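You operate a simulated robot arm through the tools that you are given. There is no shell and no other tool. Be economical: measure what you need, move in short steps, check, and stop when the job is done.

You run a simulated two-armed robot. Do the job below in one go: nothing can be reset, and whatever is moved stays where it is left.

TASK
Switch off, brush the fluff from inside the right cover and close it.
Fine: use the hand brush and put it back; turn the cover knob back; the main switch stays off. Set down upright: hand brush. What is to be rubbed or washed off counts as gone when no trace of it is left.

Only the result counts: the job must be done as asked and must still hold three seconds after the hand-in. Knocking over, shifting, dropping, spilling or breaking anything else fails it. Lids that push on must go on centred and level and be pressed home; caps that screw on are set level and turned clockwise until they are tight.

THE ROBOT
Two 7-joint arms with two-finger parallel grippers on one trunk, on a base that drives. Base frame: it is fixed to the floor where the robot stands at the start and does not move with it; the origin is under the middle of the robot, x ahead of it, y to its left, z up. Units: m, degrees, N and s.
The left shoulder is at the start at [0.05, 0.165, 1.055], the right one opposite. With the tool pointing down near the work surface each hand reaches from about 0.1 to 0.58 m from the robot's upright axis, wherever it stands, measured 20 degrees to its own side. Places, roughly: hand brush [0.75, -2.75, 0.75]; left cover [0.6, -0.9, 0.6]; left cover knob [0.5, -0.6, 0.5]; main switch [0.5, 0, 0.9]; right cover [0.6, -1.9, 0.6]; right cover knob [0.5, -2.3, 0.5]; wool sheet [0.8, -1.5, 0.8]; wool tuft [0.75, -1.25, 0.5]. Payload 3.91 kg a hand.
The TCP of each hand is the grasp point between the finger pads, 0.03 m short of the fingertips. In the tool frame z runs along the fingers and y along their closing line. Largest opening 0.11 m; finger width 0.02, thickness 0.01; the body of the gripper, 0.048 by 0.112 m, starts 0.055 m behind the TCP.
Orientation is told as [roll, pitch, yaw] about the base's x, y, z axes, in that order, counted from this pose: with the fingers straight down and closing along the base's y, the tool's x points along the base's -x, its y along +y and its z along -z.

THE INTERFACE
- The arms move only by the tool nudge_tool. It takes "left_motion", "right_motion" or both (then of equal length, played together; a hand with none holds still); each is a list of rows, each a list of 2 entries, a list of its own where there are three numbers: the shift along the tool's x, y, z in m, then the turn, a rotation vector about the tool's x, y, z in degrees. In form: [[[x, y, z], [wx, wy, wz]], ...]. A call has 1 to 20 rows; each row is the pose to reach, as a shift and turn from the pose commanded when the call began, along the tool's axes at that moment. "left_fingers" and "right_fingers" are, for a hand that has rows, the opening, from 0 (shut) to 1 (fully open), set as the call begins (left out, the last holds). Rows are played at 5 a second. More than 0.05 m and 8.6 degrees between two rows, or a gripper value outside its range, and nothing of the call is played. A pose out of reach is approached as far as the arm can. The call stops where the force on the tool passes 50 N (or 10 N more than at its start, if that is more) or the arm is blocked; 0.2 s more then pass. Each finger travels about 0.045 m/s and halts on what it meets, pressing with about 40 N; the grip force reading is that of the motor and also rises with nothing between the fingers. The clock runs only during rows and for 0.2 s after the last one: add rows that repeat a pose to give the fingers time. It gives the time, the measured TCP pose, the force on the tool (base axes), the opening and the grip force at its end, in the units of the frame above (readings bear some noise), with the torque about the TCP (base axes, N m) and any sound that the robot's microphone picked up.
- Cameras (640 x 400 px; columns grow to the right, rows downward): "scene" is now at [0.1204, -0.0035, 1.2383]; the picture's right is [-0.04, -1.00, 0.00], its down [-0.46, 0.02, -0.89] and it looks along [0.89, -0.03, -0.46] (base axes); focal length 272 px, centre (320, 200). "left" rides on the left gripper at [0.072, -0.017, -0.103] in its tool frame; the picture's right is [0.23, 0.97, 0.00], its down [-0.76, 0.18, -0.62] and it looks along [-0.61, 0.14, 0.78] (tool axes); focal length 222 px, centre (320, 200). "right" rides on the right gripper at [0.072, 0.017, -0.103] in its tool frame; the picture's right is [-0.23, 0.97, 0.00], its down [-0.76, -0.18, -0.62] and it looks along [-0.61, -0.14, 0.78] (tool axes); focal length 222 px, centre (320, 200). There is no depth. A picture from a camera that has moved, and an enlarged one, comes with that camera's place and axes in the base frame and with its lens.
- capture(camera): a new picture of that camera. It takes no simulated time.
- move_column(by): slides the trunk up (or, below 0, down) by that many m; the arms and the scene camera ride with it, the base frame stays. It gives what a move gives, with no picture.
- drive_base(legs): drives the robot by 1 to 6 legs, each [ahead, left, turn to the left] in m, m and degrees, along the robot's own axes; the way and the turn of a leg run together, so that a leg with both is an arc; at most 1.5 m and 180 degrees a leg. The arms and the cameras ride along, it lands a little off, and it stops where it bumps. It gives what a move gives.
- aim_head(pan, tilt): turns the head with the scene camera to pan (to the left, within 80 degrees either way) and tilt (down, from -29 to 69), counted from straight ahead of the robot. It gives what a move gives.
- zoom(camera, box): a new picture of the part [left, top, right, bottom] of that camera's present view, enlarged. It takes no simulated time.
- hand_in(): hands the job in; it is judged then, once.

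Go step by step. Nothing tells you exact positions but the pictures and the camera data: compare them with the known pose of the tool, close in by small moves and look again before you grip or let go. The budget is 120 turns and 92 pictures, counting those below and the enlarged ones. Unless the task says otherwise, let go and move clear before handing in, and close with one line.

The tools are called after "Call:" as a command line: name --argument value ..., lists and objects as JSON in quotes. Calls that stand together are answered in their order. nudge_tool: Moves the arms, as the interface text tells. Its arguments: {"type":"object","properties":{"left_motion":{"type":"array"},"left_fingers":{"type":"number"},"right_motion":{"type":"array"},"right_fingers":{"type":"number"}},"required":[]} The other tools are called the same way: move_column (by) slides the trunk up or down; drive_base (legs) drives the base; aim_head (pan, tilt) turns the head that bears the scene camera; capture (camera) takes a picture; zoom (camera, box) takes an enlarged picture of a part of a camera's view; hand_in () hands the job in.

At the start:

```text
time_s: 0.0
left_ee_pos: [0.5205, 0.2231, 1.0924]
left_orientation: [0.0, 0.0, 0.1]
left_wrist_force: [0.2, -0.6, 0.2]
left_ft_torque: [0.0, -0.01, 0.0]
left_gripper_width: 0.11
left_grip_force: 0.0
right_ee_pos: [0.39, -0.1483, 1.0387]
right_orientation: [-0.1, 0.0, -0.2]
right_wrist_force: [0.5, 0.7, 0.7]
right_ft_torque: [0.02, 0.0, -0.01]
right_gripper_width: 0.11
right_grip_force: 0.1
trunk travel left (down, up): [-0.275, 0.228]
robot x, y, heading: [0.0014, -0.0014, 0.1]
head pan, tilt: [-2.0, 27.2]
```

scene: 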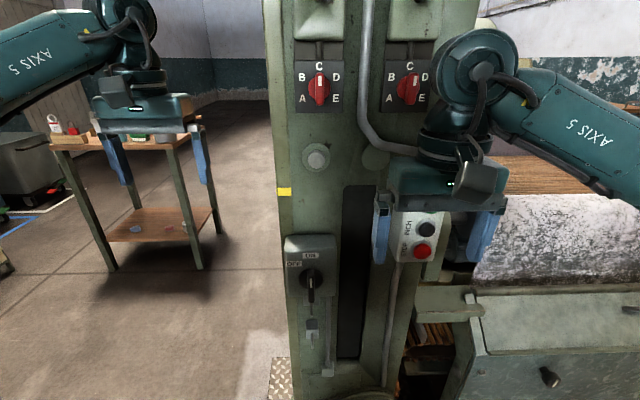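
right: 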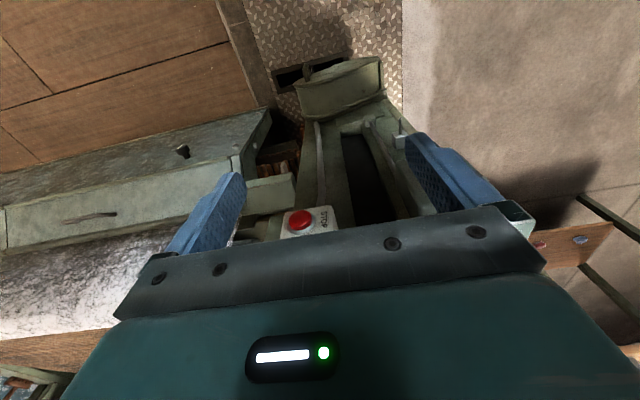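
left: 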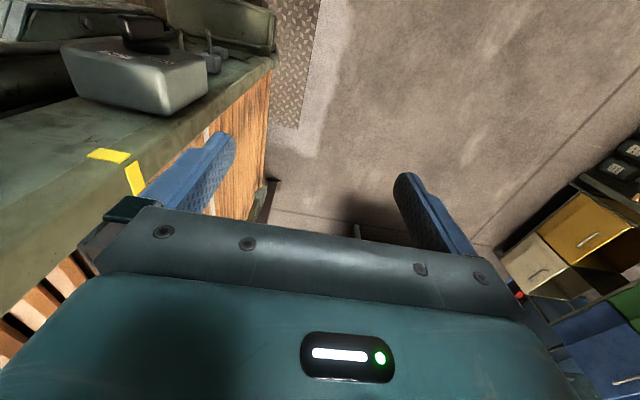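

I see the main switch box (OFF left, ON top) on the column ahead, and the start/stop pushbuttons behind the right gripper. I'll look closer at the switch.

Call:
zoom --camera "scene" --box '[260, 220, 460, 345]'

Call:
aim_head --pan -60 --tilt 25

Call:
capture --camera "scene"

```text
3.20 times, centred on (360, 282) of scene
camera zoom: at [0.1204, -0.0035, 1.2383], right [-0.04, -1.0, 0.0], down [-0.46, 0.02, -0.89], along [0.89, -0.03, -0.46], focal length 870 px, centre (192, -64)
```

zoom: 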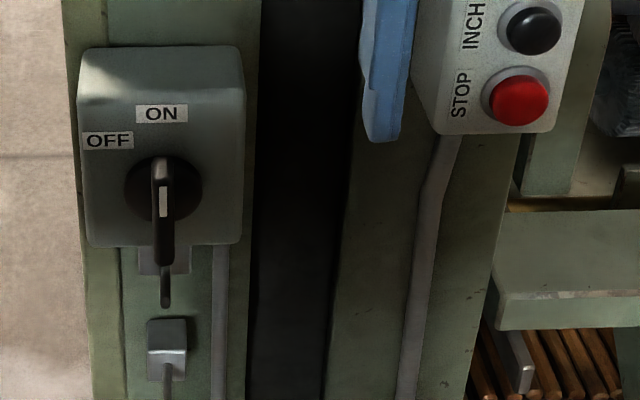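

```text
time_s: 1.3
left_ee_pos: [0.5205, 0.2236, 1.0921]
left_orientation: [0.0, -0.1, 0.1]
left_wrist_force: [-0.3, 0.0, 0.8]
left_ft_torque: [0.02, 0.0, 0.0]
left_gripper_width: 0.11
left_grip_force: 0.0
right_ee_pos: [0.3897, -0.1484, 1.0397]
right_orientation: [0.1, 0.1, -0.1]
right_wrist_force: [0.3, -0.6, 0.9]
right_ft_torque: [-0.01, 0.02, 0.01]
right_gripper_width: 0.11
right_grip_force: 0.0
trunk travel left (down, up): [-0.275, 0.228]
robot x, y, heading: [0.0021, 0.0008, -0.2]
head pan, tilt: [-60.0, 25.0]
```

```text
87 pictures are left
camera scene: at [0.0751, -0.0801, 1.2418], right [-0.87, -0.5, 0.0], down [-0.21, 0.37, -0.91], along [0.45, -0.78, -0.42], focal length 272 px, centre (320, 200)
```

scene: 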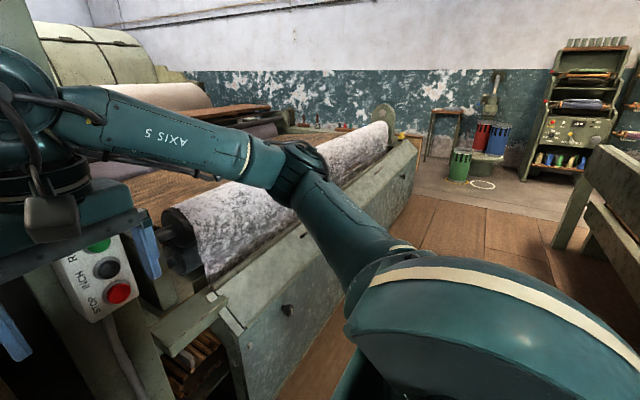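

The switch handle is at ON (top); OFF is to the left of it. I take the knob to be near [0.48, 0, 0.9]. I'll back off a little and turn the left hand to point forward.

Call:
drive_base --legs '[[-0.2, 0, 0]]'

Call:
aim_head --pan 0 --tilt 35

Call:
nudge_tool --left_motion '[[[0.04, 0, 0], [0, 0, 0]], [[0.08, 0, 0], [0, -8, 0]], [[0.12, 0, 0], [0, -16, 0]], [[0.13, 0, 0.02], [0, -24, 0]], [[0.13, 0, 0.04], [0, -32, 0]], [[0.13, 0, 0.06], [0, -40, 0]], [[0.13, 0, 0.08], [0, -48, 0]], [[0.13, 0, 0.1], [0, -56, 0]], [[0.13, 0, 0.12], [0, -64, 0]], [[0.13, 0, 0.14], [0, -72, 0]], [[0.13, 0, 0.16], [0, -80, 0]], [[0.13, 0, 0.18], [0, -85, 0]], [[0.13, 0, 0.18], [0, -90, 0]]]'

Call:
capture --camera "scene"

Call:
capture --camera "left"

```text
time_s: 2.9
left_ee_pos: [0.3206, 0.2234, 1.0931]
left_orientation: [0.0, 0.0, 0.2]
left_wrist_force: [-1.6, -0.7, 0.5]
left_ft_torque: [0.04, -0.03, 0.0]
left_gripper_width: 0.1099
left_grip_force: 0.1
right_ee_pos: [0.1897, -0.1471, 1.0396]
right_orientation: [0.0, -0.1, 0.0]
right_wrist_force: [-0.9, 0.8, -0.5]
right_ft_torque: [0.01, 0.02, 0.01]
right_gripper_width: 0.1099
right_grip_force: 0.0
trunk travel left (down, up): [-0.275, 0.228]
robot x, y, heading: [-0.2029, -0.0013, 0.1]
head pan, tilt: [-60.0, 25.0]
```

```text
time_s: 4.2
left_ee_pos: [0.3226, 0.2227, 1.0933]
left_orientation: [0.0, 0.1, 0.2]
left_wrist_force: [0.2, 0.1, -0.1]
left_ft_torque: [-0.02, 0.03, -0.02]
left_gripper_width: 0.1099
left_grip_force: 0.0
right_ee_pos: [0.1901, -0.1454, 1.0389]
right_orientation: [0.1, 0.0, 0.0]
right_wrist_force: [0.2, -0.4, 0.4]
right_ft_torque: [-0.01, 0.0, -0.04]
right_gripper_width: 0.1099
right_grip_force: 0.1
trunk travel left (down, up): [-0.275, 0.228]
robot x, y, heading: [-0.2006, -0.0029, 0.5]
head pan, tilt: [0.0, 35.0]
```

```text
time_s: 7.0
left_ee_pos: [0.2559, 0.2339, 0.9756]
left_orientation: [-2.6, -70.8, 1.2]
left_wrist_force: [0.1, -0.3, 0.0]
left_ft_torque: [-0.03, 0.02, -0.01]
left_gripper_width: 0.1098
left_grip_force: 0.0
left hand out of reach, approached as far as the arm can: row 7, 8, 9, 10, 11, 12, 13
right_ee_pos: [0.1895, -0.1474, 1.0393]
right_orientation: [0.0, 0.0, 0.1]
right_wrist_force: [-0.1, -0.8, -0.5]
right_ft_torque: [-0.02, 0.01, 0.01]
right_gripper_width: 0.1099
right_grip_force: 0.1
trunk travel left (down, up): [-0.275, 0.228]
robot x, y, heading: [-0.1993, -0.0007, 0.4]
head pan, tilt: [0.0, 35.0]
```

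```text
86 pictures are left
camera scene: at [-0.0823, -0.0003, 1.2261], right [0.0, -1.0, 0.0], down [-0.57, 0.0, -0.82], along [0.82, 0.0, -0.57], focal length 272 px, centre (320, 200)
```

scene: 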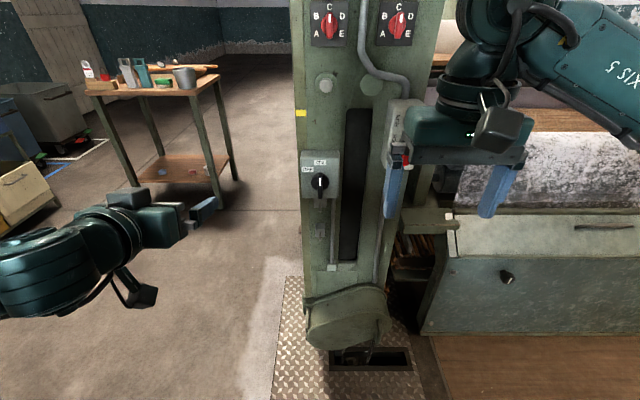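

```text
85 pictures are left
camera left: at [0.1336, 0.2184, 0.9415], right [-0.05, 0.97, -0.23], down [-0.33, 0.2, 0.92], along [0.94, 0.12, 0.31], focal length 222 px, centre (320, 200)
```

left: 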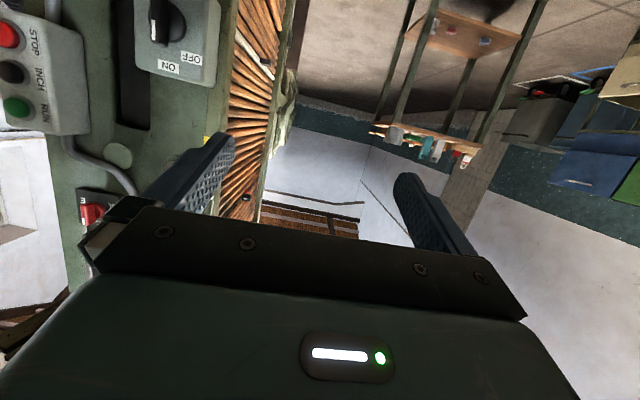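

Triangulation puts the switch knob at about [0.50, 0.00, 0.87]. I bring the left hand forward in front of it in small steps.

Call:
nudge_tool --left_motion '[[[0, 0, 0.04], [0, 0, 0]], [[0, 0, 0.08], [0, 0, 0]], [[0, -0.03, 0.1], [0, 0, 0]], [[0, -0.06, 0.12], [0, 0, 0]], [[0, -0.09, 0.14], [0, 0, 0]], [[0, -0.12, 0.16], [0, 0, 0]], [[0, -0.12, 0.16], [0, 0, 0]]]'

Call:
zoom --camera "scene" --box '[280, 140, 360, 220]'

```text
time_s: 8.6
left_ee_pos: [0.4027, 0.1111, 0.9238]
left_orientation: [-2.7, -70.8, 1.2]
left_wrist_force: [0.9, 0.5, 0.8]
left_ft_torque: [0.01, -0.02, -0.02]
left_gripper_width: 0.1099
left_grip_force: 0.1
left hand out of reach, approached as far as the arm can: row 1, 2, 3, 4
right_ee_pos: [0.1899, -0.1468, 1.0404]
right_orientation: [0.0, 0.0, 0.0]
right_wrist_force: [0.1, 0.4, 0.6]
right_ft_torque: [-0.03, 0.0, 0.02]
right_gripper_width: 0.11
right_grip_force: 0.1
trunk travel left (down, up): [-0.275, 0.228]
robot x, y, heading: [-0.1999, 0.0009, -0.1]
head pan, tilt: [0.0, 35.0]
```

```text
5.00 times, centred on (320, 180) of scene
camera zoom: at [-0.0823, 0.0002, 1.2261], right [0.0, -1.0, 0.0], down [-0.57, 0.0, -0.82], along [0.82, 0.0, -0.57], focal length 1359 px, centre (320, 300)
```

zoom: 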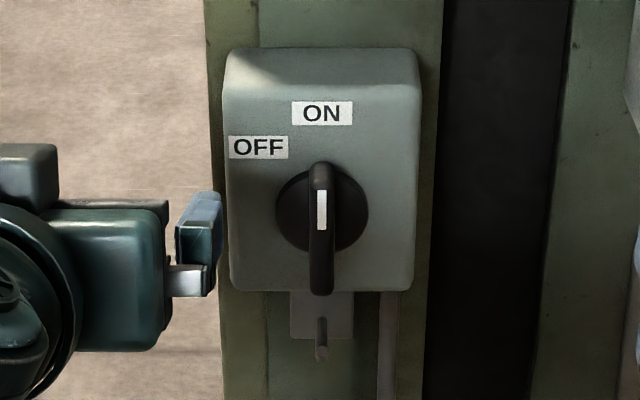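

Now I level the hand to point forward and move in front of the handle.

Call:
nudge_tool --left_fingers 0.5 --left_motion '[[[0.012, -0.025, -0.002], [0, -5, 0]], [[0.024, -0.05, -0.004], [0, -10, 0]], [[0.036, -0.075, -0.006], [0, -15, 0]], [[0.048, -0.1, -0.008], [0, -19, 0]], [[0.06, -0.11, -0.011], [0, -19, 0]], [[0.06, -0.11, -0.011], [0, -19, 0]]]'

Call:
capture --camera "left"

Call:
zoom --camera "scene" --box '[240, 120, 400, 220]'

```text
time_s: 10.0
left_ee_pos: [0.3701, 0.0011, 0.8724]
left_orientation: [-69.3, -88.9, 68.1]
left_wrist_force: [-0.4, 0.6, -0.2]
left_ft_torque: [0.0, -0.03, -0.02]
left_gripper_width: 0.055
left_grip_force: 0.1
left hand out of reach, approached as far as the arm can: row 4
right_ee_pos: [0.1908, -0.1473, 1.0388]
right_orientation: [0.0, 0.0, 0.0]
right_wrist_force: [0.3, 0.6, 0.3]
right_ft_torque: [0.0, 0.03, 0.02]
right_gripper_width: 0.1099
right_grip_force: 0.0
trunk travel left (down, up): [-0.275, 0.228]
robot x, y, heading: [-0.1972, 0.001, 0.3]
head pan, tilt: [0.0, 35.0]
```

```text
83 pictures are left
camera left: at [0.264, -0.0155, 0.8007], right [0.02, 0.97, -0.24], down [-0.61, 0.2, 0.76], along [0.79, 0.13, 0.6], focal length 222 px, centre (320, 200)
```

left: 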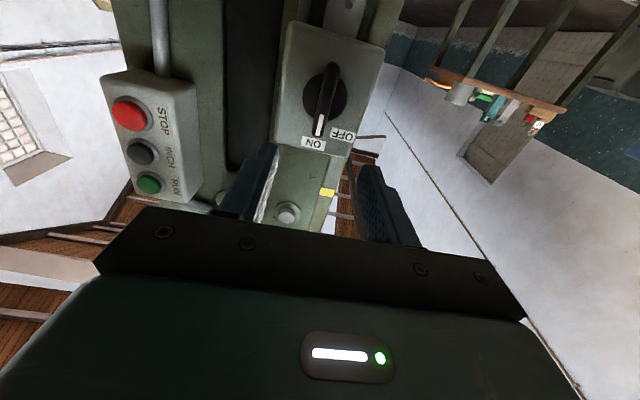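

```text
4.00 times, centred on (320, 170) of scene
camera zoom: at [-0.0823, -0.0003, 1.2261], right [0.0, -1.0, 0.0], down [-0.57, 0.0, -0.82], along [0.82, 0.0, -0.57], focal length 1087 px, centre (320, 320)
```

zoom: 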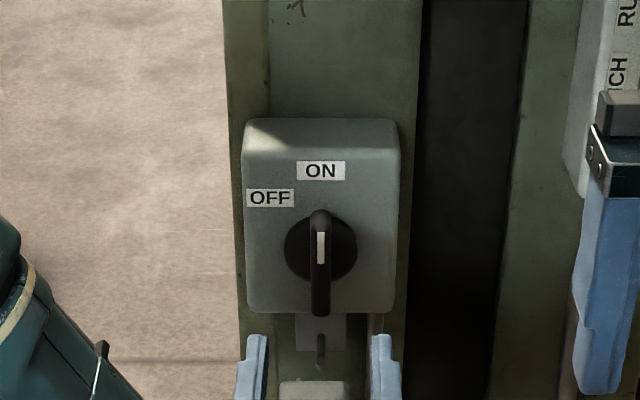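

The left-hand view refines the knob to about [0.53, 0, 0.855]. I lower the hand a bit and approach.

Call:
nudge_tool --left_motion '[[[0.016, -0.001, 0.03], [0, 0, 0]], [[0.016, -0.001, 0.06], [0, 0, 0]], [[0.016, -0.001, 0.09], [0, 0, 0]], [[0.016, -0.001, 0.09], [0, 0, 0]]]'

Call:
zoom --camera "scene" --box '[240, 120, 400, 220]'

Call:
capture --camera "left"

```text
time_s: 11.0
left_ee_pos: [0.4526, -0.0214, 0.8705]
left_orientation: [-46.1, -88.7, 45.4]
left_wrist_force: [-0.1, -0.6, -0.5]
left_ft_torque: [-0.02, 0.01, 0.02]
left_gripper_width: 0.055
left_grip_force: 0.1
left hand out of reach, approached as far as the arm can: row 1, 2, 3, 4
right_ee_pos: [0.19, -0.1475, 1.0379]
right_orientation: [0.0, 0.0, 0.0]
right_wrist_force: [-0.1, 0.0, 0.8]
right_ft_torque: [0.01, 0.03, 0.0]
right_gripper_width: 0.11
right_grip_force: 0.0
trunk travel left (down, up): [-0.275, 0.228]
robot x, y, heading: [-0.1991, 0.0003, 0.2]
head pan, tilt: [0.0, 35.0]
```

```text
4.00 times, centred on (320, 170) of scene
camera zoom: at [-0.0824, -0.0003, 1.2261], right [0.0, -1.0, 0.0], down [-0.57, 0.0, -0.82], along [0.82, 0.0, -0.57], focal length 1087 px, centre (320, 320)
```

zoom: 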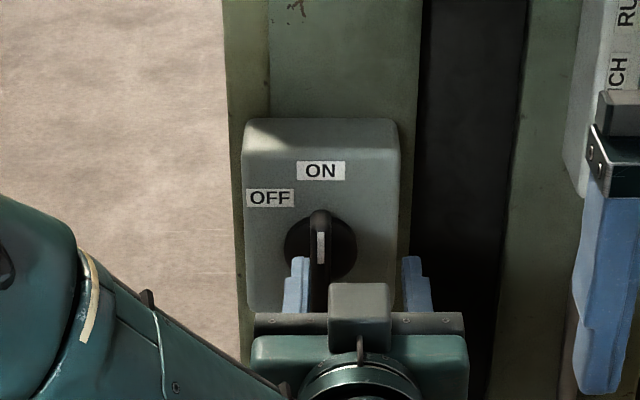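

```text
80 pictures are left
camera left: at [0.3475, -0.0386, 0.7997], right [0.01, 0.97, -0.24], down [-0.61, 0.2, 0.77], along [0.79, 0.14, 0.59], focal length 222 px, centre (320, 200)
```

left: 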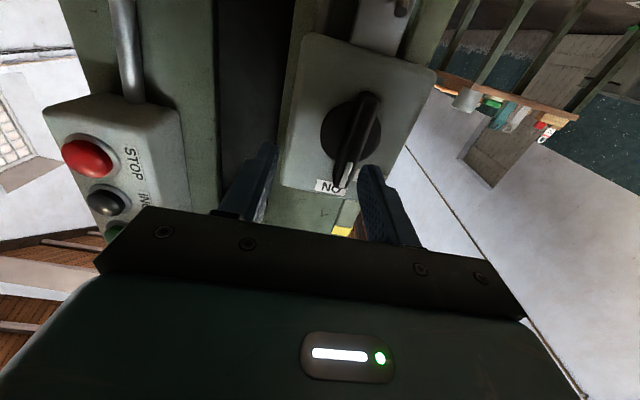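

The left arm is near a limit here. I back off, lower the trunk and shift the base right so the hand works in a more comfortable spot.

Call:
nudge_tool --left_motion '[[[0, 0, -0.04], [0, 0, 0]], [[0, 0, -0.08], [0, 0, 0]]]'

Call:
move_column --by -0.12

Call:
drive_base --legs '[[0, -0.15, 0]]'

```text
time_s: 11.6
left_ee_pos: [0.3723, -0.0182, 0.8703]
left_orientation: [-81.0, -89.1, 79.6]
left_wrist_force: [-0.1, 1.2, 1.1]
left_ft_torque: [0.0, 0.04, 0.0]
left_gripper_width: 0.0548
left_grip_force: 0.1
right_ee_pos: [0.1903, -0.1476, 1.0388]
right_orientation: [0.1, 0.0, 0.0]
right_wrist_force: [0.0, 0.1, 0.1]
right_ft_torque: [-0.02, 0.02, 0.0]
right_gripper_width: 0.1101
right_grip_force: 0.0
trunk travel left (down, up): [-0.275, 0.228]
robot x, y, heading: [-0.1982, 0.0028, 0.1]
head pan, tilt: [0.0, 35.0]
```

```text
time_s: 13.1
left_ee_pos: [0.3718, -0.0178, 0.7502]
left_orientation: [-78.5, -89.1, 76.9]
left_wrist_force: [0.8, -0.4, -0.4]
left_ft_torque: [-0.01, -0.01, 0.03]
left_gripper_width: 0.055
left_grip_force: 0.0
right_ee_pos: [0.19, -0.1463, 0.9191]
right_orientation: [-0.1, 0.0, -0.1]
right_wrist_force: [0.3, -0.1, 0.2]
right_ft_torque: [0.0, 0.01, 0.0]
right_gripper_width: 0.1099
right_grip_force: 0.0
trunk travel left (down, up): [-0.155, 0.348]
robot x, y, heading: [-0.2012, -0.0011, -0.0]
head pan, tilt: [0.0, 35.0]
```

```text
time_s: 15.0
left_ee_pos: [0.372, -0.1638, 0.7518]
left_orientation: [-77.6, -89.1, 76.3]
left_wrist_force: [0.3, 0.1, 0.3]
left_ft_torque: [0.01, 0.0, 0.0]
left_gripper_width: 0.0551
left_grip_force: 0.0
right_ee_pos: [0.1908, -0.2953, 0.9189]
right_orientation: [-0.1, 0.0, 0.0]
right_wrist_force: [-0.1, -0.1, 0.9]
right_ft_torque: [0.03, 0.0, 0.0]
right_gripper_width: 0.1103
right_grip_force: 0.0
trunk travel left (down, up): [-0.155, 0.348]
robot x, y, heading: [-0.2025, -0.1454, 0.4]
head pan, tilt: [0.0, 35.0]
```

Call:
nudge_tool --left_motion '[[[-0.025, 0.035, 0], [0, 0, 0]], [[-0.05, 0.07, 0.01], [0, 0, 0]], [[-0.075, 0.105, 0.02], [0, 0, 0]], [[-0.1, 0.14, 0.03], [0, 0, 0]], [[-0.108, 0.165, 0.03], [0, 0, 0]], [[-0.108, 0.165, 0.03], [0, 0, 0]]]'

Call:
capture --camera "left"

```text
time_s: 16.4
left_ee_pos: [0.3968, -0.0598, 0.8949]
left_orientation: [-57.0, -88.9, 56.2]
left_wrist_force: [0.0, -0.3, 0.3]
left_ft_torque: [-0.01, 0.03, -0.01]
left_gripper_width: 0.0549
left_grip_force: 0.1
left hand out of reach, approached as far as the arm can: row 2, 3, 4, 5, 6
right_ee_pos: [0.1909, -0.2948, 0.9182]
right_orientation: [0.0, 0.0, 0.2]
right_wrist_force: [-0.2, -0.5, 0.5]
right_ft_torque: [0.04, 0.02, 0.06]
right_gripper_width: 0.1097
right_grip_force: 0.0
trunk travel left (down, up): [-0.155, 0.348]
robot x, y, heading: [-0.1982, -0.147, 0.1]
head pan, tilt: [0.0, 35.0]
```

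```text
79 pictures are left
camera left: at [0.2908, -0.0777, 0.824], right [0.01, 0.97, -0.24], down [-0.61, 0.2, 0.77], along [0.79, 0.14, 0.6], focal length 222 px, centre (320, 200)
```

left: 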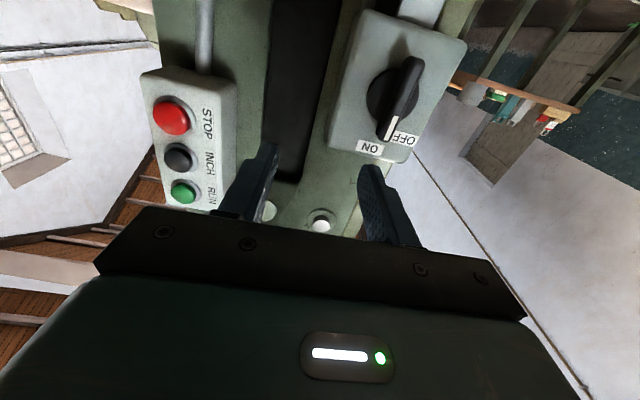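

The horizontal pose is limiting; I'll raise the trunk again and use a hand slanted about 40° down, which still lets the fingers straddle the handle.

Call:
move_column --by 0.12

Call:
nudge_tool --left_motion '[[[0, 0, 0], [0, 8, 0]], [[0, 0.01, 0], [0, 16, 0]], [[0.01, 0.02, 0], [0, 24, 0]], [[0.03, 0.04, 0], [0, 32, 0]], [[0.05, 0.06, 0], [0, 39, 0]], [[0.07, 0.06, 0], [0, 39, 0]], [[0.085, 0.06, 0.01], [0, 39, 0]], [[0.085, 0.06, 0.01], [0, 39, 0]]]'

Call:
capture --camera "left"

Call:
capture --camera "scene"

```text
time_s: 17.9
left_ee_pos: [0.3972, -0.0596, 1.0154]
left_orientation: [-57.0, -88.9, 56.2]
left_wrist_force: [0.3, 0.1, 0.9]
left_ft_torque: [-0.01, 0.0, 0.02]
left_gripper_width: 0.0546
left_grip_force: 0.0
right_ee_pos: [0.1904, -0.2943, 1.0392]
right_orientation: [0.0, -0.1, 0.1]
right_wrist_force: [-0.1, 0.0, 1.1]
right_ft_torque: [-0.02, -0.02, -0.02]
right_gripper_width: 0.11
right_grip_force: 0.0
trunk travel left (down, up): [-0.275, 0.228]
robot x, y, heading: [-0.1964, -0.1469, 0.1]
head pan, tilt: [0.0, 35.0]
```

```text
time_s: 19.7
left_ee_pos: [0.4058, -0.0017, 0.9293]
left_orientation: [-1.4, -50.3, 0.3]
left_wrist_force: [-0.5, 1.3, 0.7]
left_ft_torque: [0.03, 0.0, 0.0]
left_gripper_width: 0.055
left_grip_force: 0.1
right_ee_pos: [0.1914, -0.2954, 1.0396]
right_orientation: [0.0, 0.0, 0.1]
right_wrist_force: [-0.4, -0.4, -0.1]
right_ft_torque: [-0.02, -0.02, -0.01]
right_gripper_width: 0.11
right_grip_force: 0.1
trunk travel left (down, up): [-0.275, 0.228]
robot x, y, heading: [-0.2002, -0.1498, 0.3]
head pan, tilt: [0.0, 35.0]
```

```text
78 pictures are left
camera left: at [0.2786, -0.0172, 0.9395], right [-0.13, 0.97, -0.19], down [0.01, 0.19, 0.98], along [0.99, 0.13, -0.03], focal length 222 px, centre (320, 200)
```

left: 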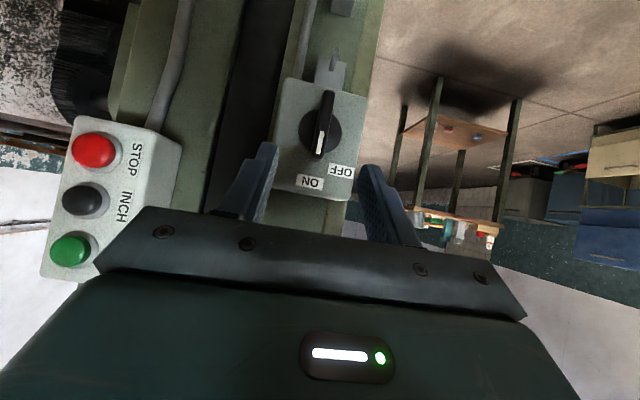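

```text
77 pictures are left
camera scene: at [-0.082, -0.1482, 1.2261], right [0.0, -1.0, 0.0], down [-0.57, 0.0, -0.82], along [0.82, 0.0, -0.57], focal length 272 px, centre (320, 200)
```

scene: 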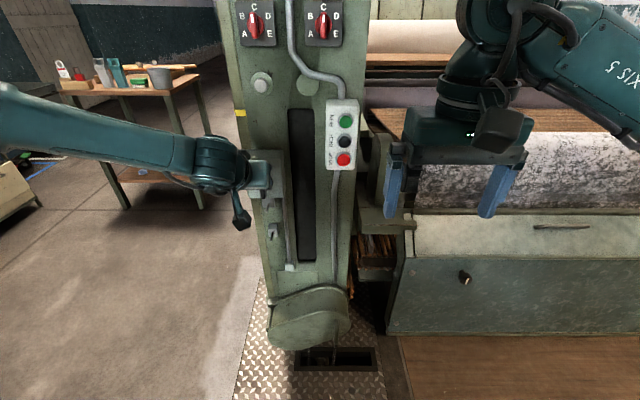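

The hand now sits well in front; knob confirmed at about [0.525, 0.001, 0.858]. I approach along the slant.

Call:
nudge_tool --left_motion '[[[-0.01, 0.003, 0.03], [0, 0, 0]], [[-0.0105, 0.003, 0.06], [0, 0, 0]], [[-0.0105, 0.003, 0.075], [0, 0, 0]], [[-0.0105, 0.003, 0.088], [0, 0, 0]], [[-0.0105, 0.003, 0.088], [0, 0, 0]]]'

Call:
zoom --camera "left" --box '[200, 50, 460, 250]'

```text
time_s: 20.9
left_ee_pos: [0.4803, -0.0021, 0.8784]
left_orientation: [-1.3, -50.4, 0.3]
left_wrist_force: [0.0, 0.4, 0.6]
left_ft_torque: [0.02, -0.02, 0.0]
left_gripper_width: 0.0549
left_grip_force: 0.2
right_ee_pos: [0.1916, -0.2958, 1.0386]
right_orientation: [0.0, 0.0, 0.1]
right_wrist_force: [0.4, 0.3, -0.7]
right_ft_torque: [-0.01, 0.03, -0.01]
right_gripper_width: 0.11
right_grip_force: 0.0
trunk travel left (down, up): [-0.275, 0.228]
robot x, y, heading: [-0.1958, -0.1445, 0.2]
head pan, tilt: [0.0, 35.0]
```

```text
2.00 times, centred on (330, 150) of left
camera zoom: at [0.3524, -0.0174, 0.8909], right [-0.13, 0.97, -0.19], down [0.01, 0.19, 0.98], along [0.99, 0.13, -0.03], focal length 444 px, centre (300, 300)
```

zoom: 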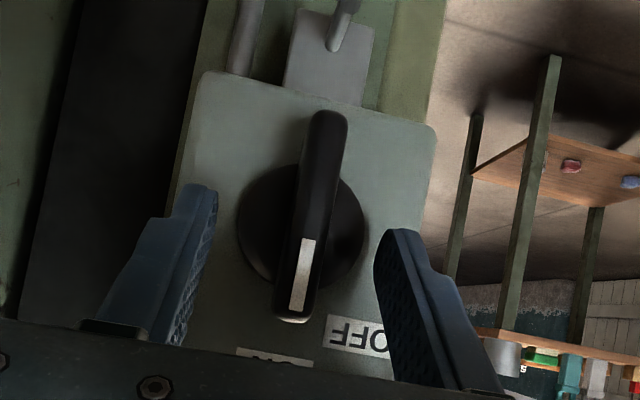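

Call:
nudge_tool --left_fingers 0 --left_motion '[[[0, 0.002, 0.005], [0, 0, 0]], [[0, 0.002, 0.005], [0, 0, 0]], [[0, 0.002, 0.005], [0, 0, 0]], [[0, 0.002, 0.005], [0, 0, 0]], [[0, 0.002, 0.005], [0, 0, 0]]]'

Call:
zoom --camera "left" --box '[200, 50, 460, 250]'

```text
time_s: 22.1
left_ee_pos: [0.4837, 0.0012, 0.8778]
left_orientation: [-1.5, -50.4, 0.4]
left_wrist_force: [-3.7, 0.7, 0.7]
left_ft_torque: [0.05, -0.08, 0.96]
left_gripper_width: 0.0126
left_grip_force: 45.3
right_ee_pos: [0.1903, -0.2947, 1.0388]
right_orientation: [0.0, 0.0, 0.1]
right_wrist_force: [0.2, -0.6, -0.5]
right_ft_torque: [0.03, 0.02, -0.01]
right_gripper_width: 0.1104
right_grip_force: 0.0
trunk travel left (down, up): [-0.275, 0.228]
robot x, y, heading: [-0.1979, -0.1482, 0.3]
head pan, tilt: [0.0, 35.0]
```

```text
2.00 times, centred on (330, 150) of left
camera zoom: at [0.3566, -0.0153, 0.8878], right [-0.13, 0.97, -0.19], down [0.01, 0.19, 0.98], along [0.99, 0.13, -0.03], focal length 444 px, centre (300, 300)
```

zoom: 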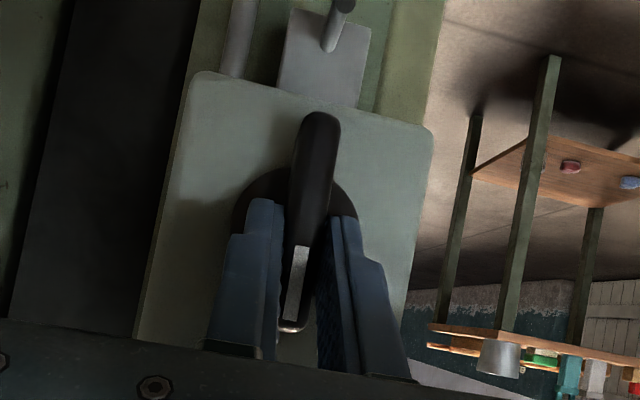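

The handle is gripped. I now turn it counter-clockwise (toward OFF) about its own axis.

Call:
nudge_tool --left_motion '[[[0.0002, 0.0028, 0.0001], [5.1, 0, -6.17]], [[0.0006, 0.0055, 0.0005], [10.2, 0, -12.34]], [[0.0013, 0.0081, 0.0011], [15.3, 0, -18.5]], [[0.0023, 0.0106, 0.0019], [20.4, 0, -24.7]], [[0.0036, 0.0129, 0.003], [25.5, 0, -30.8]], [[0.0051, 0.0149, 0.0042], [30.6, 0, -37]]]'

Call:
capture --camera "left"

```text
time_s: 23.5
left_ee_pos: [0.4852, 0.0147, 0.8717]
left_orientation: [-61.0, -30.4, 41.6]
left_wrist_force: [-3.7, -3.0, 0.6]
left_ft_torque: [-0.06, 1.01, 0.04]
left_gripper_width: 0.013
left_grip_force: 45.2
right_ee_pos: [0.191, -0.2956, 1.0387]
right_orientation: [0.0, 0.0, 0.1]
right_wrist_force: [0.0, -0.4, -1.0]
right_ft_torque: [-0.03, 0.02, 0.02]
right_gripper_width: 0.1099
right_grip_force: 0.1
trunk travel left (down, up): [-0.275, 0.228]
robot x, y, heading: [-0.1974, -0.1486, 0.6]
head pan, tilt: [0.0, 35.0]
```

```text
74 pictures are left
camera left: at [0.3569, 0.0123, 0.8905], right [-0.14, 0.51, -0.85], down [0.02, 0.86, 0.51], along [0.99, 0.05, -0.13], focal length 222 px, centre (320, 200)
```

left: 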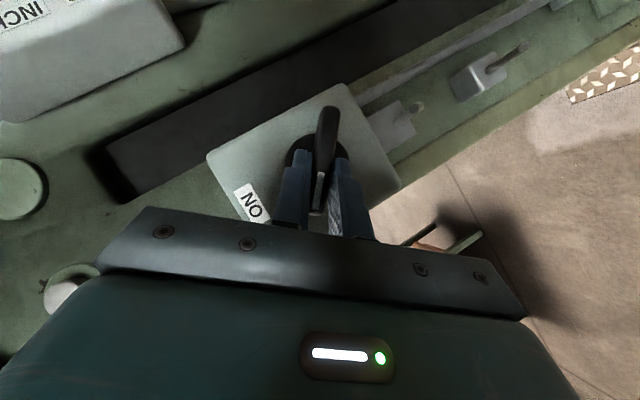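

Turning went freely by 48°. I go on until it meets a stop.

Call:
nudge_tool --left_motion '[[[0.0002, 0.0028, 0.0001], [5.1, 0, -6.17]], [[0.0006, 0.0055, 0.0005], [10.2, 0, -12.34]], [[0.0013, 0.0081, 0.0011], [15.3, 0, -18.5]], [[0.0023, 0.0106, 0.0019], [20.4, 0, -24.7]], [[0.0036, 0.0129, 0.003], [25.5, 0, -30.8]], [[0.0039, 0.0131, 0.0033], [26.8, 0, -32.4]]]'

Call:
capture --camera "left"

```text
time_s: 24.9
left_ee_pos: [0.4839, 0.02, 0.8587]
left_orientation: [-90.7, 0.4, 49.5]
left_wrist_force: [-9.9, -2.7, 6.7]
left_ft_torque: [1.31, 0.33, 0.08]
left_gripper_width: 0.013
left_grip_force: 44.8
right_ee_pos: [0.1901, -0.2954, 1.0393]
right_orientation: [0.2, -0.1, 0.2]
right_wrist_force: [0.7, -1.7, 0.3]
right_ft_torque: [-0.01, 0.04, -0.01]
right_gripper_width: 0.1099
right_grip_force: 0.0
trunk travel left (down, up): [-0.275, 0.228]
robot x, y, heading: [-0.1968, -0.1486, 0.4]
head pan, tilt: [0.0, 35.0]
```

```text
73 pictures are left
camera left: at [0.3572, 0.0317, 0.8749], right [-0.14, -0.19, -0.97], down [0.02, 0.98, -0.19], along [0.99, -0.05, -0.14], focal length 222 px, centre (320, 200)
```

left: 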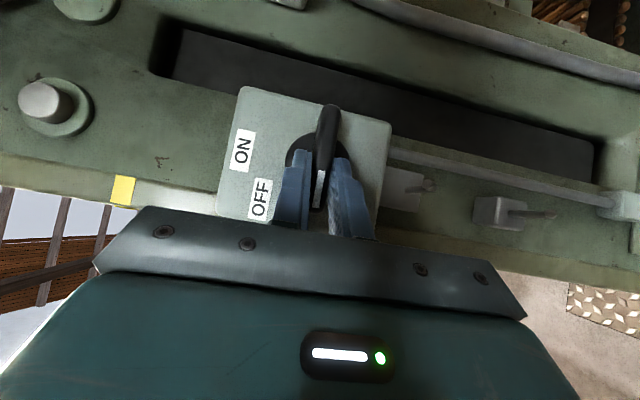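

I met resistance at about 90°, which is a stop. I release, back off and look where the handle stays.

Call:
nudge_tool --left_fingers 0.5 --left_motion '[[[0, 0, 0], [0, 0, 0]], [[0, 0, 0], [0, 0, 0]], [[0, 0, 0], [0, 0, 0]], [[0, 0, -0.03], [0, 0, 0]], [[0, 0, -0.06], [0, 0, 0]], [[0, 0, -0.1], [0, 0, 0]], [[0, 0, -0.14], [0, 0, 0]]]'

Call:
zoom --camera "scene" --box '[200, 120, 360, 220]'

```text
time_s: 26.5
left_ee_pos: [0.3789, 0.1132, 0.858]
left_orientation: [-90.7, 0.7, 49.5]
left_wrist_force: [0.6, 0.1, -0.2]
left_ft_torque: [0.05, -0.01, -0.03]
left_gripper_width: 0.0549
left_grip_force: 0.0
right_ee_pos: [0.189, -0.2949, 1.0396]
right_orientation: [0.0, 0.0, 0.1]
right_wrist_force: [0.5, 0.1, -0.4]
right_ft_torque: [0.03, 0.01, -0.02]
right_gripper_width: 0.1098
right_grip_force: 0.0
trunk travel left (down, up): [-0.275, 0.228]
robot x, y, heading: [-0.1984, -0.1457, 0.3]
head pan, tilt: [0.0, 35.0]
```

```text
4.00 times, centred on (280, 170) of scene
camera zoom: at [-0.0822, -0.1481, 1.2261], right [0.0, -1.0, 0.0], down [-0.57, 0.0, -0.82], along [0.82, 0.0, -0.57], focal length 1087 px, centre (480, 320)
```

zoom: 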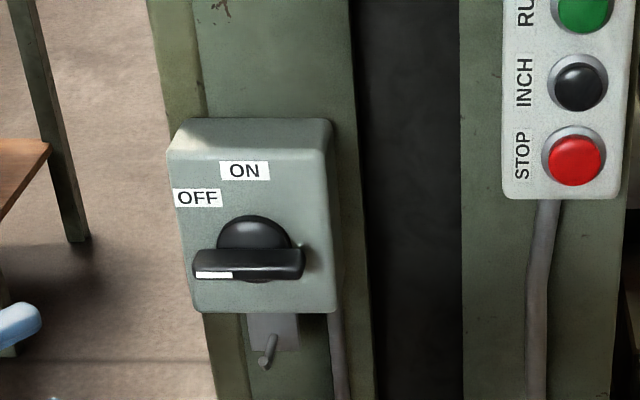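

The switch is OFF and stays there. Now I look to the right for the way and the covers.

Call:
aim_head --pan -75 --tilt 35

Call:
capture --camera "scene"

```text
time_s: 28.0
left_ee_pos: [0.3799, 0.113, 0.8574]
left_orientation: [-90.6, 0.7, 49.5]
left_wrist_force: [-0.1, 0.2, 0.2]
left_ft_torque: [-0.01, -0.02, 0.02]
left_gripper_width: 0.0552
left_grip_force: 0.1
right_ee_pos: [0.1905, -0.2948, 1.0396]
right_orientation: [0.0, 0.0, 0.1]
right_wrist_force: [-1.0, 0.1, -0.5]
right_ft_torque: [-0.05, 0.03, 0.0]
right_gripper_width: 0.1106
right_grip_force: 0.0
trunk travel left (down, up): [-0.275, 0.228]
robot x, y, heading: [-0.1995, -0.1495, 0.3]
head pan, tilt: [-75.0, 35.0]
```

```text
71 pictures are left
camera scene: at [-0.1469, -0.2334, 1.2261], right [-0.96, -0.26, 0.0], down [-0.15, 0.55, -0.82], along [0.22, -0.79, -0.57], focal length 272 px, centre (320, 200)
```

scene: 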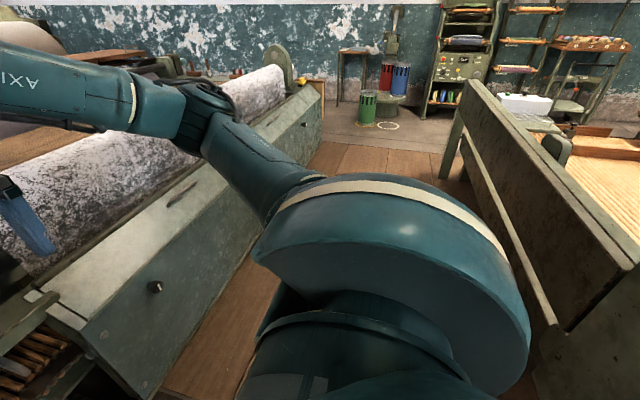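

The gangway (between the machine at x≈0.45 and the rail at x≈-0.67) is clear. I drive right along the machine to the right cover.

Call:
drive_base --legs '[[-0.05, 0, 0], [0, -1.45, 0]]'

Call:
aim_head --pan -40 --tilt 35

Call:
capture --camera "scene"

```text
time_s: 41.6
left_ee_pos: [0.3415, -1.3515, 0.8575]
left_orientation: [-90.7, 0.8, 50.8]
left_wrist_force: [1.0, 0.4, 0.2]
left_ft_torque: [-0.01, 0.01, -0.02]
left_gripper_width: 0.055
left_grip_force: 0.1
right_ee_pos: [0.1631, -1.7625, 1.0392]
right_orientation: [0.0, 0.0, 1.2]
right_wrist_force: [-0.1, 0.2, 0.6]
right_ft_torque: [0.03, 0.01, -0.06]
right_gripper_width: 0.1103
right_grip_force: 0.0
trunk travel left (down, up): [-0.275, 0.228]
robot x, y, heading: [-0.2346, -1.6239, 1.1]
head pan, tilt: [-75.0, 35.0]
```

```text
time_s: 42.6
left_ee_pos: [0.3431, -1.3518, 0.8562]
left_orientation: [-90.6, 0.6, 50.7]
left_wrist_force: [0.0, 0.1, 0.2]
left_ft_torque: [-0.04, -0.01, 0.0]
left_gripper_width: 0.055
left_grip_force: 0.1
right_ee_pos: [0.1627, -1.7631, 1.0391]
right_orientation: [0.1, 0.0, 1.2]
right_wrist_force: [-0.1, 0.1, 0.2]
right_ft_torque: [0.02, 0.02, 0.02]
right_gripper_width: 0.1099
right_grip_force: 0.0
trunk travel left (down, up): [-0.275, 0.228]
robot x, y, heading: [-0.2286, -1.6261, 1.4]
head pan, tilt: [-40.0, 35.0]
```

```text
70 pictures are left
camera scene: at [-0.1329, -1.6787, 1.2261], right [-0.63, -0.78, 0.0], down [-0.45, 0.36, -0.82], along [0.64, -0.51, -0.57], focal length 272 px, centre (320, 200)
```

scene: 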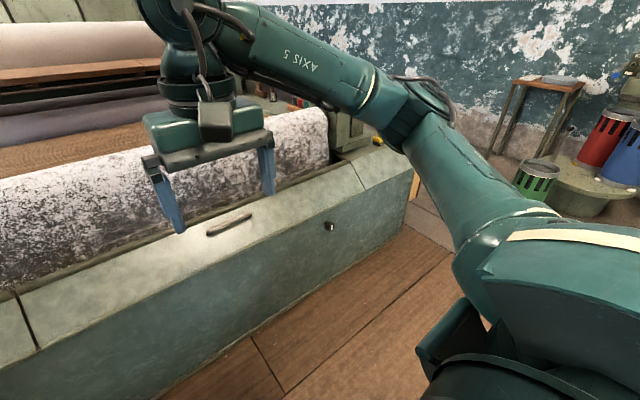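

I see the right cover: sloped top with a bar handle (~[0.55,-1.87,0.68]) and the knob on the front (~[0.48,-2.22,0.54]). The brush is hidden behind the arm; I drive on to see it.

Call:
drive_base --legs '[[0, 0, -1.3], [0, -0.6, 0]]'

Call:
aim_head --pan -15 --tilt 35

Call:
capture --camera "scene"

Call:
capture --camera "right"

```text
time_s: 48.7
left_ee_pos: [0.3496, -1.9613, 0.8573]
left_orientation: [-90.6, 0.8, 49.3]
left_wrist_force: [-0.3, -0.4, -0.2]
left_ft_torque: [0.03, 0.02, -0.01]
left_gripper_width: 0.0553
left_grip_force: 0.1
right_ee_pos: [0.1582, -2.3664, 1.0393]
right_orientation: [0.0, 0.0, -0.2]
right_wrist_force: [0.5, 0.3, -0.2]
right_ft_torque: [0.0, 0.0, -0.03]
right_gripper_width: 0.1101
right_grip_force: 0.0
trunk travel left (down, up): [-0.275, 0.228]
robot x, y, heading: [-0.2312, -2.2212, -0.2]
head pan, tilt: [-40.0, 35.0]
```

```text
time_s: 49.5
left_ee_pos: [0.3481, -1.9612, 0.8575]
left_orientation: [-90.6, 0.7, 49.3]
left_wrist_force: [0.0, -0.3, 1.1]
left_ft_torque: [-0.03, 0.01, -0.01]
left_gripper_width: 0.0552
left_grip_force: 0.1
right_ee_pos: [0.1584, -2.3676, 1.0392]
right_orientation: [0.0, 0.1, -0.2]
right_wrist_force: [-0.4, -0.2, 0.5]
right_ft_torque: [-0.02, -0.04, -0.03]
right_gripper_width: 0.1099
right_grip_force: 0.1
trunk travel left (down, up): [-0.275, 0.228]
robot x, y, heading: [-0.2338, -2.2146, 0.0]
head pan, tilt: [-15.0, 35.0]
```

```text
69 pictures are left
camera scene: at [-0.1173, -2.2417, 1.2261], right [-0.26, -0.97, 0.0], down [-0.55, 0.15, -0.82], along [0.79, -0.21, -0.57], focal length 272 px, centre (320, 200)
```

scene: 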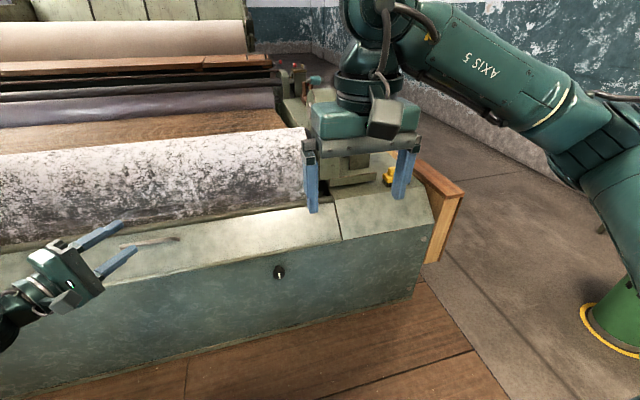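

```text
68 pictures are left
camera right: at [0.0858, -2.3501, 1.1434], right [0.23, 0.97, 0.0], down [0.76, -0.18, 0.62], along [0.61, -0.14, -0.78], focal length 222 px, centre (320, 200)
```

right: 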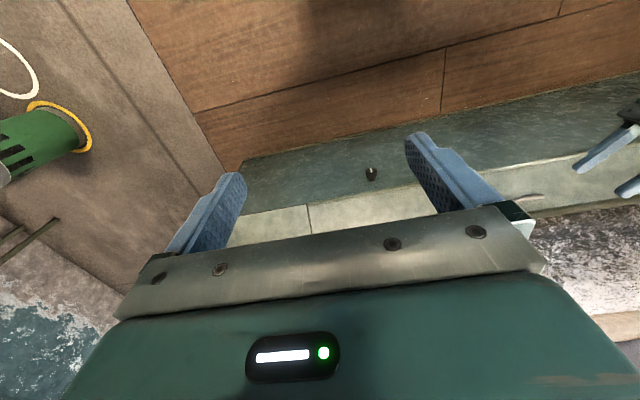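

Call:
nudge_tool --right_motion '[[[0, -0.05, 0], [0, 0, 0]], [[0, -0.1, 0], [0, 0, 0]], [[0, -0.15, 0], [0, 0, 0]], [[0, -0.2, 0], [0, 0, 0]], [[0, -0.2, 0], [0, 0, 0]]]'

Call:
zoom --camera "scene" --box '[260, 100, 500, 250]'

Call:
zoom --camera "scene" --box '[240, 240, 320, 300]'

```text
time_s: 50.8
left_ee_pos: [0.3499, -1.9599, 0.8579]
left_orientation: [-90.6, 0.7, 49.2]
left_wrist_force: [-0.8, -0.2, 1.1]
left_ft_torque: [0.0, -0.03, -0.02]
left_gripper_width: 0.055
left_grip_force: 0.1
right_ee_pos: [0.1579, -2.5676, 1.0407]
right_orientation: [0.0, -0.1, -0.1]
right_wrist_force: [-0.1, 0.3, -0.5]
right_ft_torque: [0.0, 0.01, 0.0]
right_gripper_width: 0.11
right_grip_force: 0.1
trunk travel left (down, up): [-0.275, 0.228]
robot x, y, heading: [-0.2336, -2.2198, -0.0]
head pan, tilt: [-15.0, 35.0]
```

```text
2.67 times, centred on (380, 175) of scene
camera zoom: at [-0.1173, -2.2416, 1.2261], right [-0.26, -0.97, 0.0], down [-0.55, 0.15, -0.82], along [0.79, -0.21, -0.57], focal length 725 px, centre (160, 267)
```

zoom: 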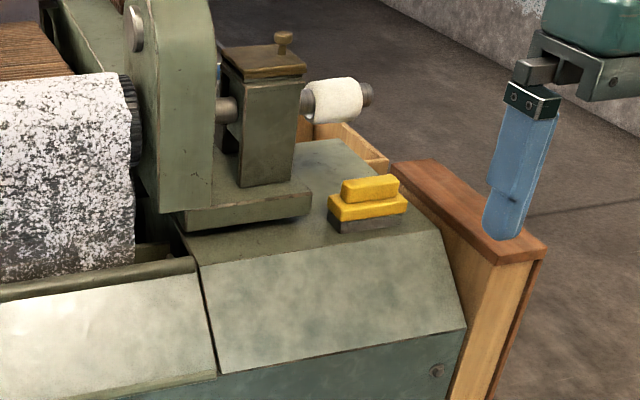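

```text
6.67 times, centred on (280, 270) of scene
camera zoom: at [-0.1173, -2.2416, 1.2261], right [-0.26, -0.97, 0.0], down [-0.55, 0.15, -0.82], along [0.79, -0.21, -0.57], focal length 1812 px, centre (587, -267)
```

zoom: 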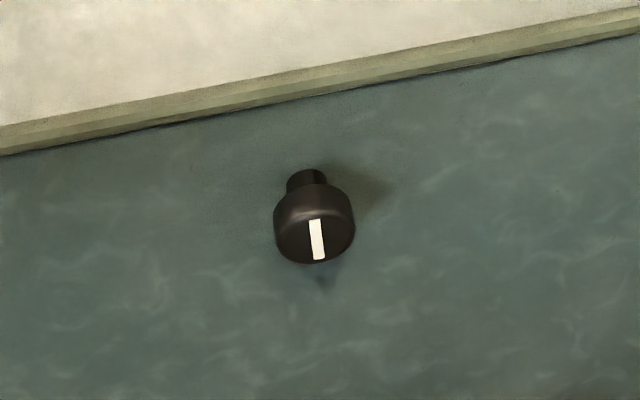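

The yellow hand brush lies on the end plateau; the knob face (white line vertical) triangulates to about [0.53,-2.26,0.46]. I set up for the knob with the left hand in the same posture as for the switch.

Call:
drive_base --legs '[[0.03, -0.19, 0]]'

Call:
nudge_tool --left_motion '[[[0, 0, -0.02], [-5.1, 0, 6.17]], [[0, 0, -0.04], [-10.2, 0, 12.34]], [[0, 0, -0.04], [-15.3, 0, 18.5]], [[0, 0, -0.04], [-20.4, 0, 24.7]], [[0, 0, -0.04], [-25.5, 0, 30.8]], [[0, 0, -0.04], [-30.6, 0, 37]], [[0, 0, -0.04], [-35.7, 0, 43.2]], [[0, 0, -0.04], [-40.8, 0, 49.4]], [[0, 0, -0.04], [-45.9, 0, 55.5]], [[0, 0, -0.04], [-51, 0, 61.7]], [[0, 0, -0.04], [-57.3, 0, 69.4]]]'

Call:
move_column --by -0.26

Call:
capture --camera "left"

Call:
capture --camera "scene"

```text
time_s: 53.1
left_ee_pos: [0.3782, -2.1513, 0.8577]
left_orientation: [-90.5, 0.7, 49.3]
left_wrist_force: [-0.6, -0.1, -0.9]
left_ft_torque: [0.01, -0.01, 0.03]
left_gripper_width: 0.0553
left_grip_force: 0.0
right_ee_pos: [0.1863, -2.758, 1.041]
right_orientation: [-0.1, 0.0, -0.1]
right_wrist_force: [-0.5, 0.2, -0.6]
right_ft_torque: [0.02, 0.0, 0.0]
right_gripper_width: 0.1101
right_grip_force: 0.0
trunk travel left (down, up): [-0.275, 0.228]
robot x, y, heading: [-0.2047, -2.4109, -0.0]
head pan, tilt: [-15.0, 35.0]
```

```text
refused: row 11 steps farther than a row can; nothing moved
```

```text
time_s: 55.7
left_ee_pos: [0.377, -2.1521, 0.5976]
left_orientation: [-90.5, 0.7, 49.3]
left_wrist_force: [-0.2, 0.1, -0.4]
left_ft_torque: [-0.02, -0.01, -0.02]
left_gripper_width: 0.055
left_grip_force: 0.1
right_ee_pos: [0.1858, -2.759, 0.7814]
right_orientation: [-0.1, 0.0, -0.2]
right_wrist_force: [-0.2, 0.6, 0.3]
right_ft_torque: [-0.04, 0.01, -0.02]
right_gripper_width: 0.1098
right_grip_force: 0.1
trunk travel left (down, up): [-0.015, 0.488]
robot x, y, heading: [-0.2033, -2.4098, -0.3]
head pan, tilt: [-15.0, 35.0]
```

```text
65 pictures are left
camera left: at [0.2512, -2.1398, 0.6139], right [-0.15, -0.19, -0.97], down [0.02, 0.98, -0.19], along [0.99, -0.05, -0.14], focal length 222 px, centre (320, 200)
```

left: 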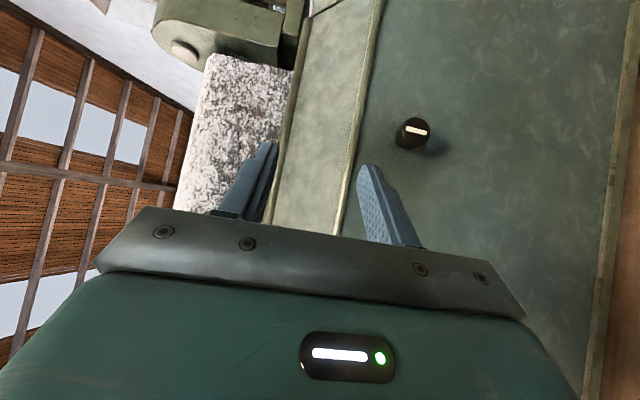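

```text
64 pictures are left
camera scene: at [-0.0881, -2.4327, 0.9661], right [-0.26, -0.97, 0.0], down [-0.55, 0.15, -0.82], along [0.79, -0.21, -0.57], focal length 272 px, centre (320, 200)
```

scene: 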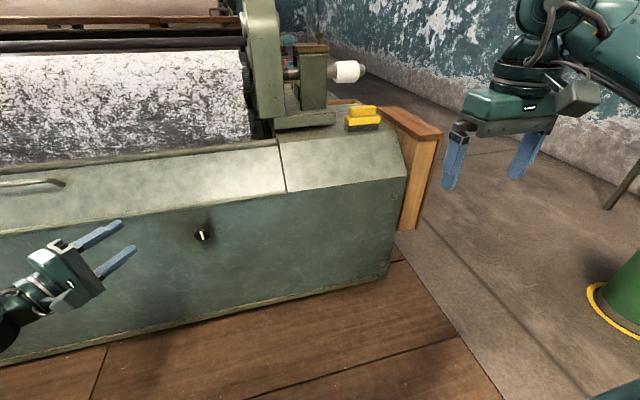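

Knob face confirmed at about [0.53,-2.266,0.463]; the brush at about [0.73,-2.80,0.68]. I swing the left hand back and in front of the knob.

Call:
nudge_tool --left_fingers 0.75 --left_motion '[[[0.007, 0.0046, 0.006], [-5.1, 0, 6.17]], [[0.0146, 0.009, 0.012], [-10.2, 0, 12.34]], [[0.022, 0.0138, 0.018], [-15.3, 0, 18.5]], [[0.029, 0.018, 0.024], [-20.4, 0, 24.7]], [[0.0365, 0.023, 0.03], [-25.5, 0, 30.8]], [[0.044, 0.0276, 0.0363], [-30.6, 0, 37]], [[0.051, 0.032, 0.0424], [-35.7, 0, 43.2]], [[0.058, 0.0368, 0.0484], [-40.8, 0, 49.4]], [[0.066, 0.0414, 0.0545], [-45.9, 0, 55.5]], [[0.073, 0.046, 0.0605], [-51, 0, 61.7]], [[0.08, 0.0506, 0.0666], [-56.1, 0, 67.9]], [[0.0879, 0.055, 0.0726], [-57.3, 0, 69.4]], [[0.0879, 0.055, 0.0726], [-57.3, 0, 69.4]]]'

Call:
capture --camera "left"

```text
time_s: 58.5
left_ee_pos: [0.3763, -2.2657, 0.5449]
left_orientation: [-1.4, -50.5, 0.0]
left_wrist_force: [0.3, -0.3, -1.0]
left_ft_torque: [0.02, 0.02, 0.04]
left_gripper_width: 0.0826
left_grip_force: 0.1
right_ee_pos: [0.1877, -2.7581, 0.7812]
right_orientation: [0.0, -0.1, -0.3]
right_wrist_force: [-0.7, -0.2, 0.1]
right_ft_torque: [0.0, -0.01, 0.0]
right_gripper_width: 0.1104
right_grip_force: 0.2
trunk travel left (down, up): [-0.015, 0.488]
robot x, y, heading: [-0.2038, -2.4072, 0.1]
head pan, tilt: [-15.0, 35.0]
```

```text
63 pictures are left
camera left: at [0.2493, -2.2813, 0.5546], right [-0.12, 0.97, -0.19], down [0.01, 0.19, 0.98], along [0.99, 0.12, -0.03], focal length 222 px, centre (320, 200)
```

left: 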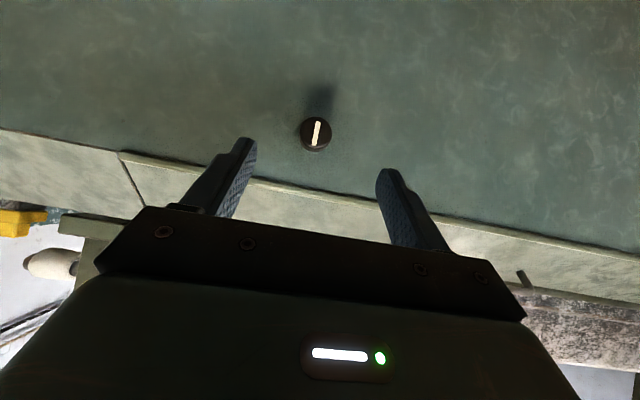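

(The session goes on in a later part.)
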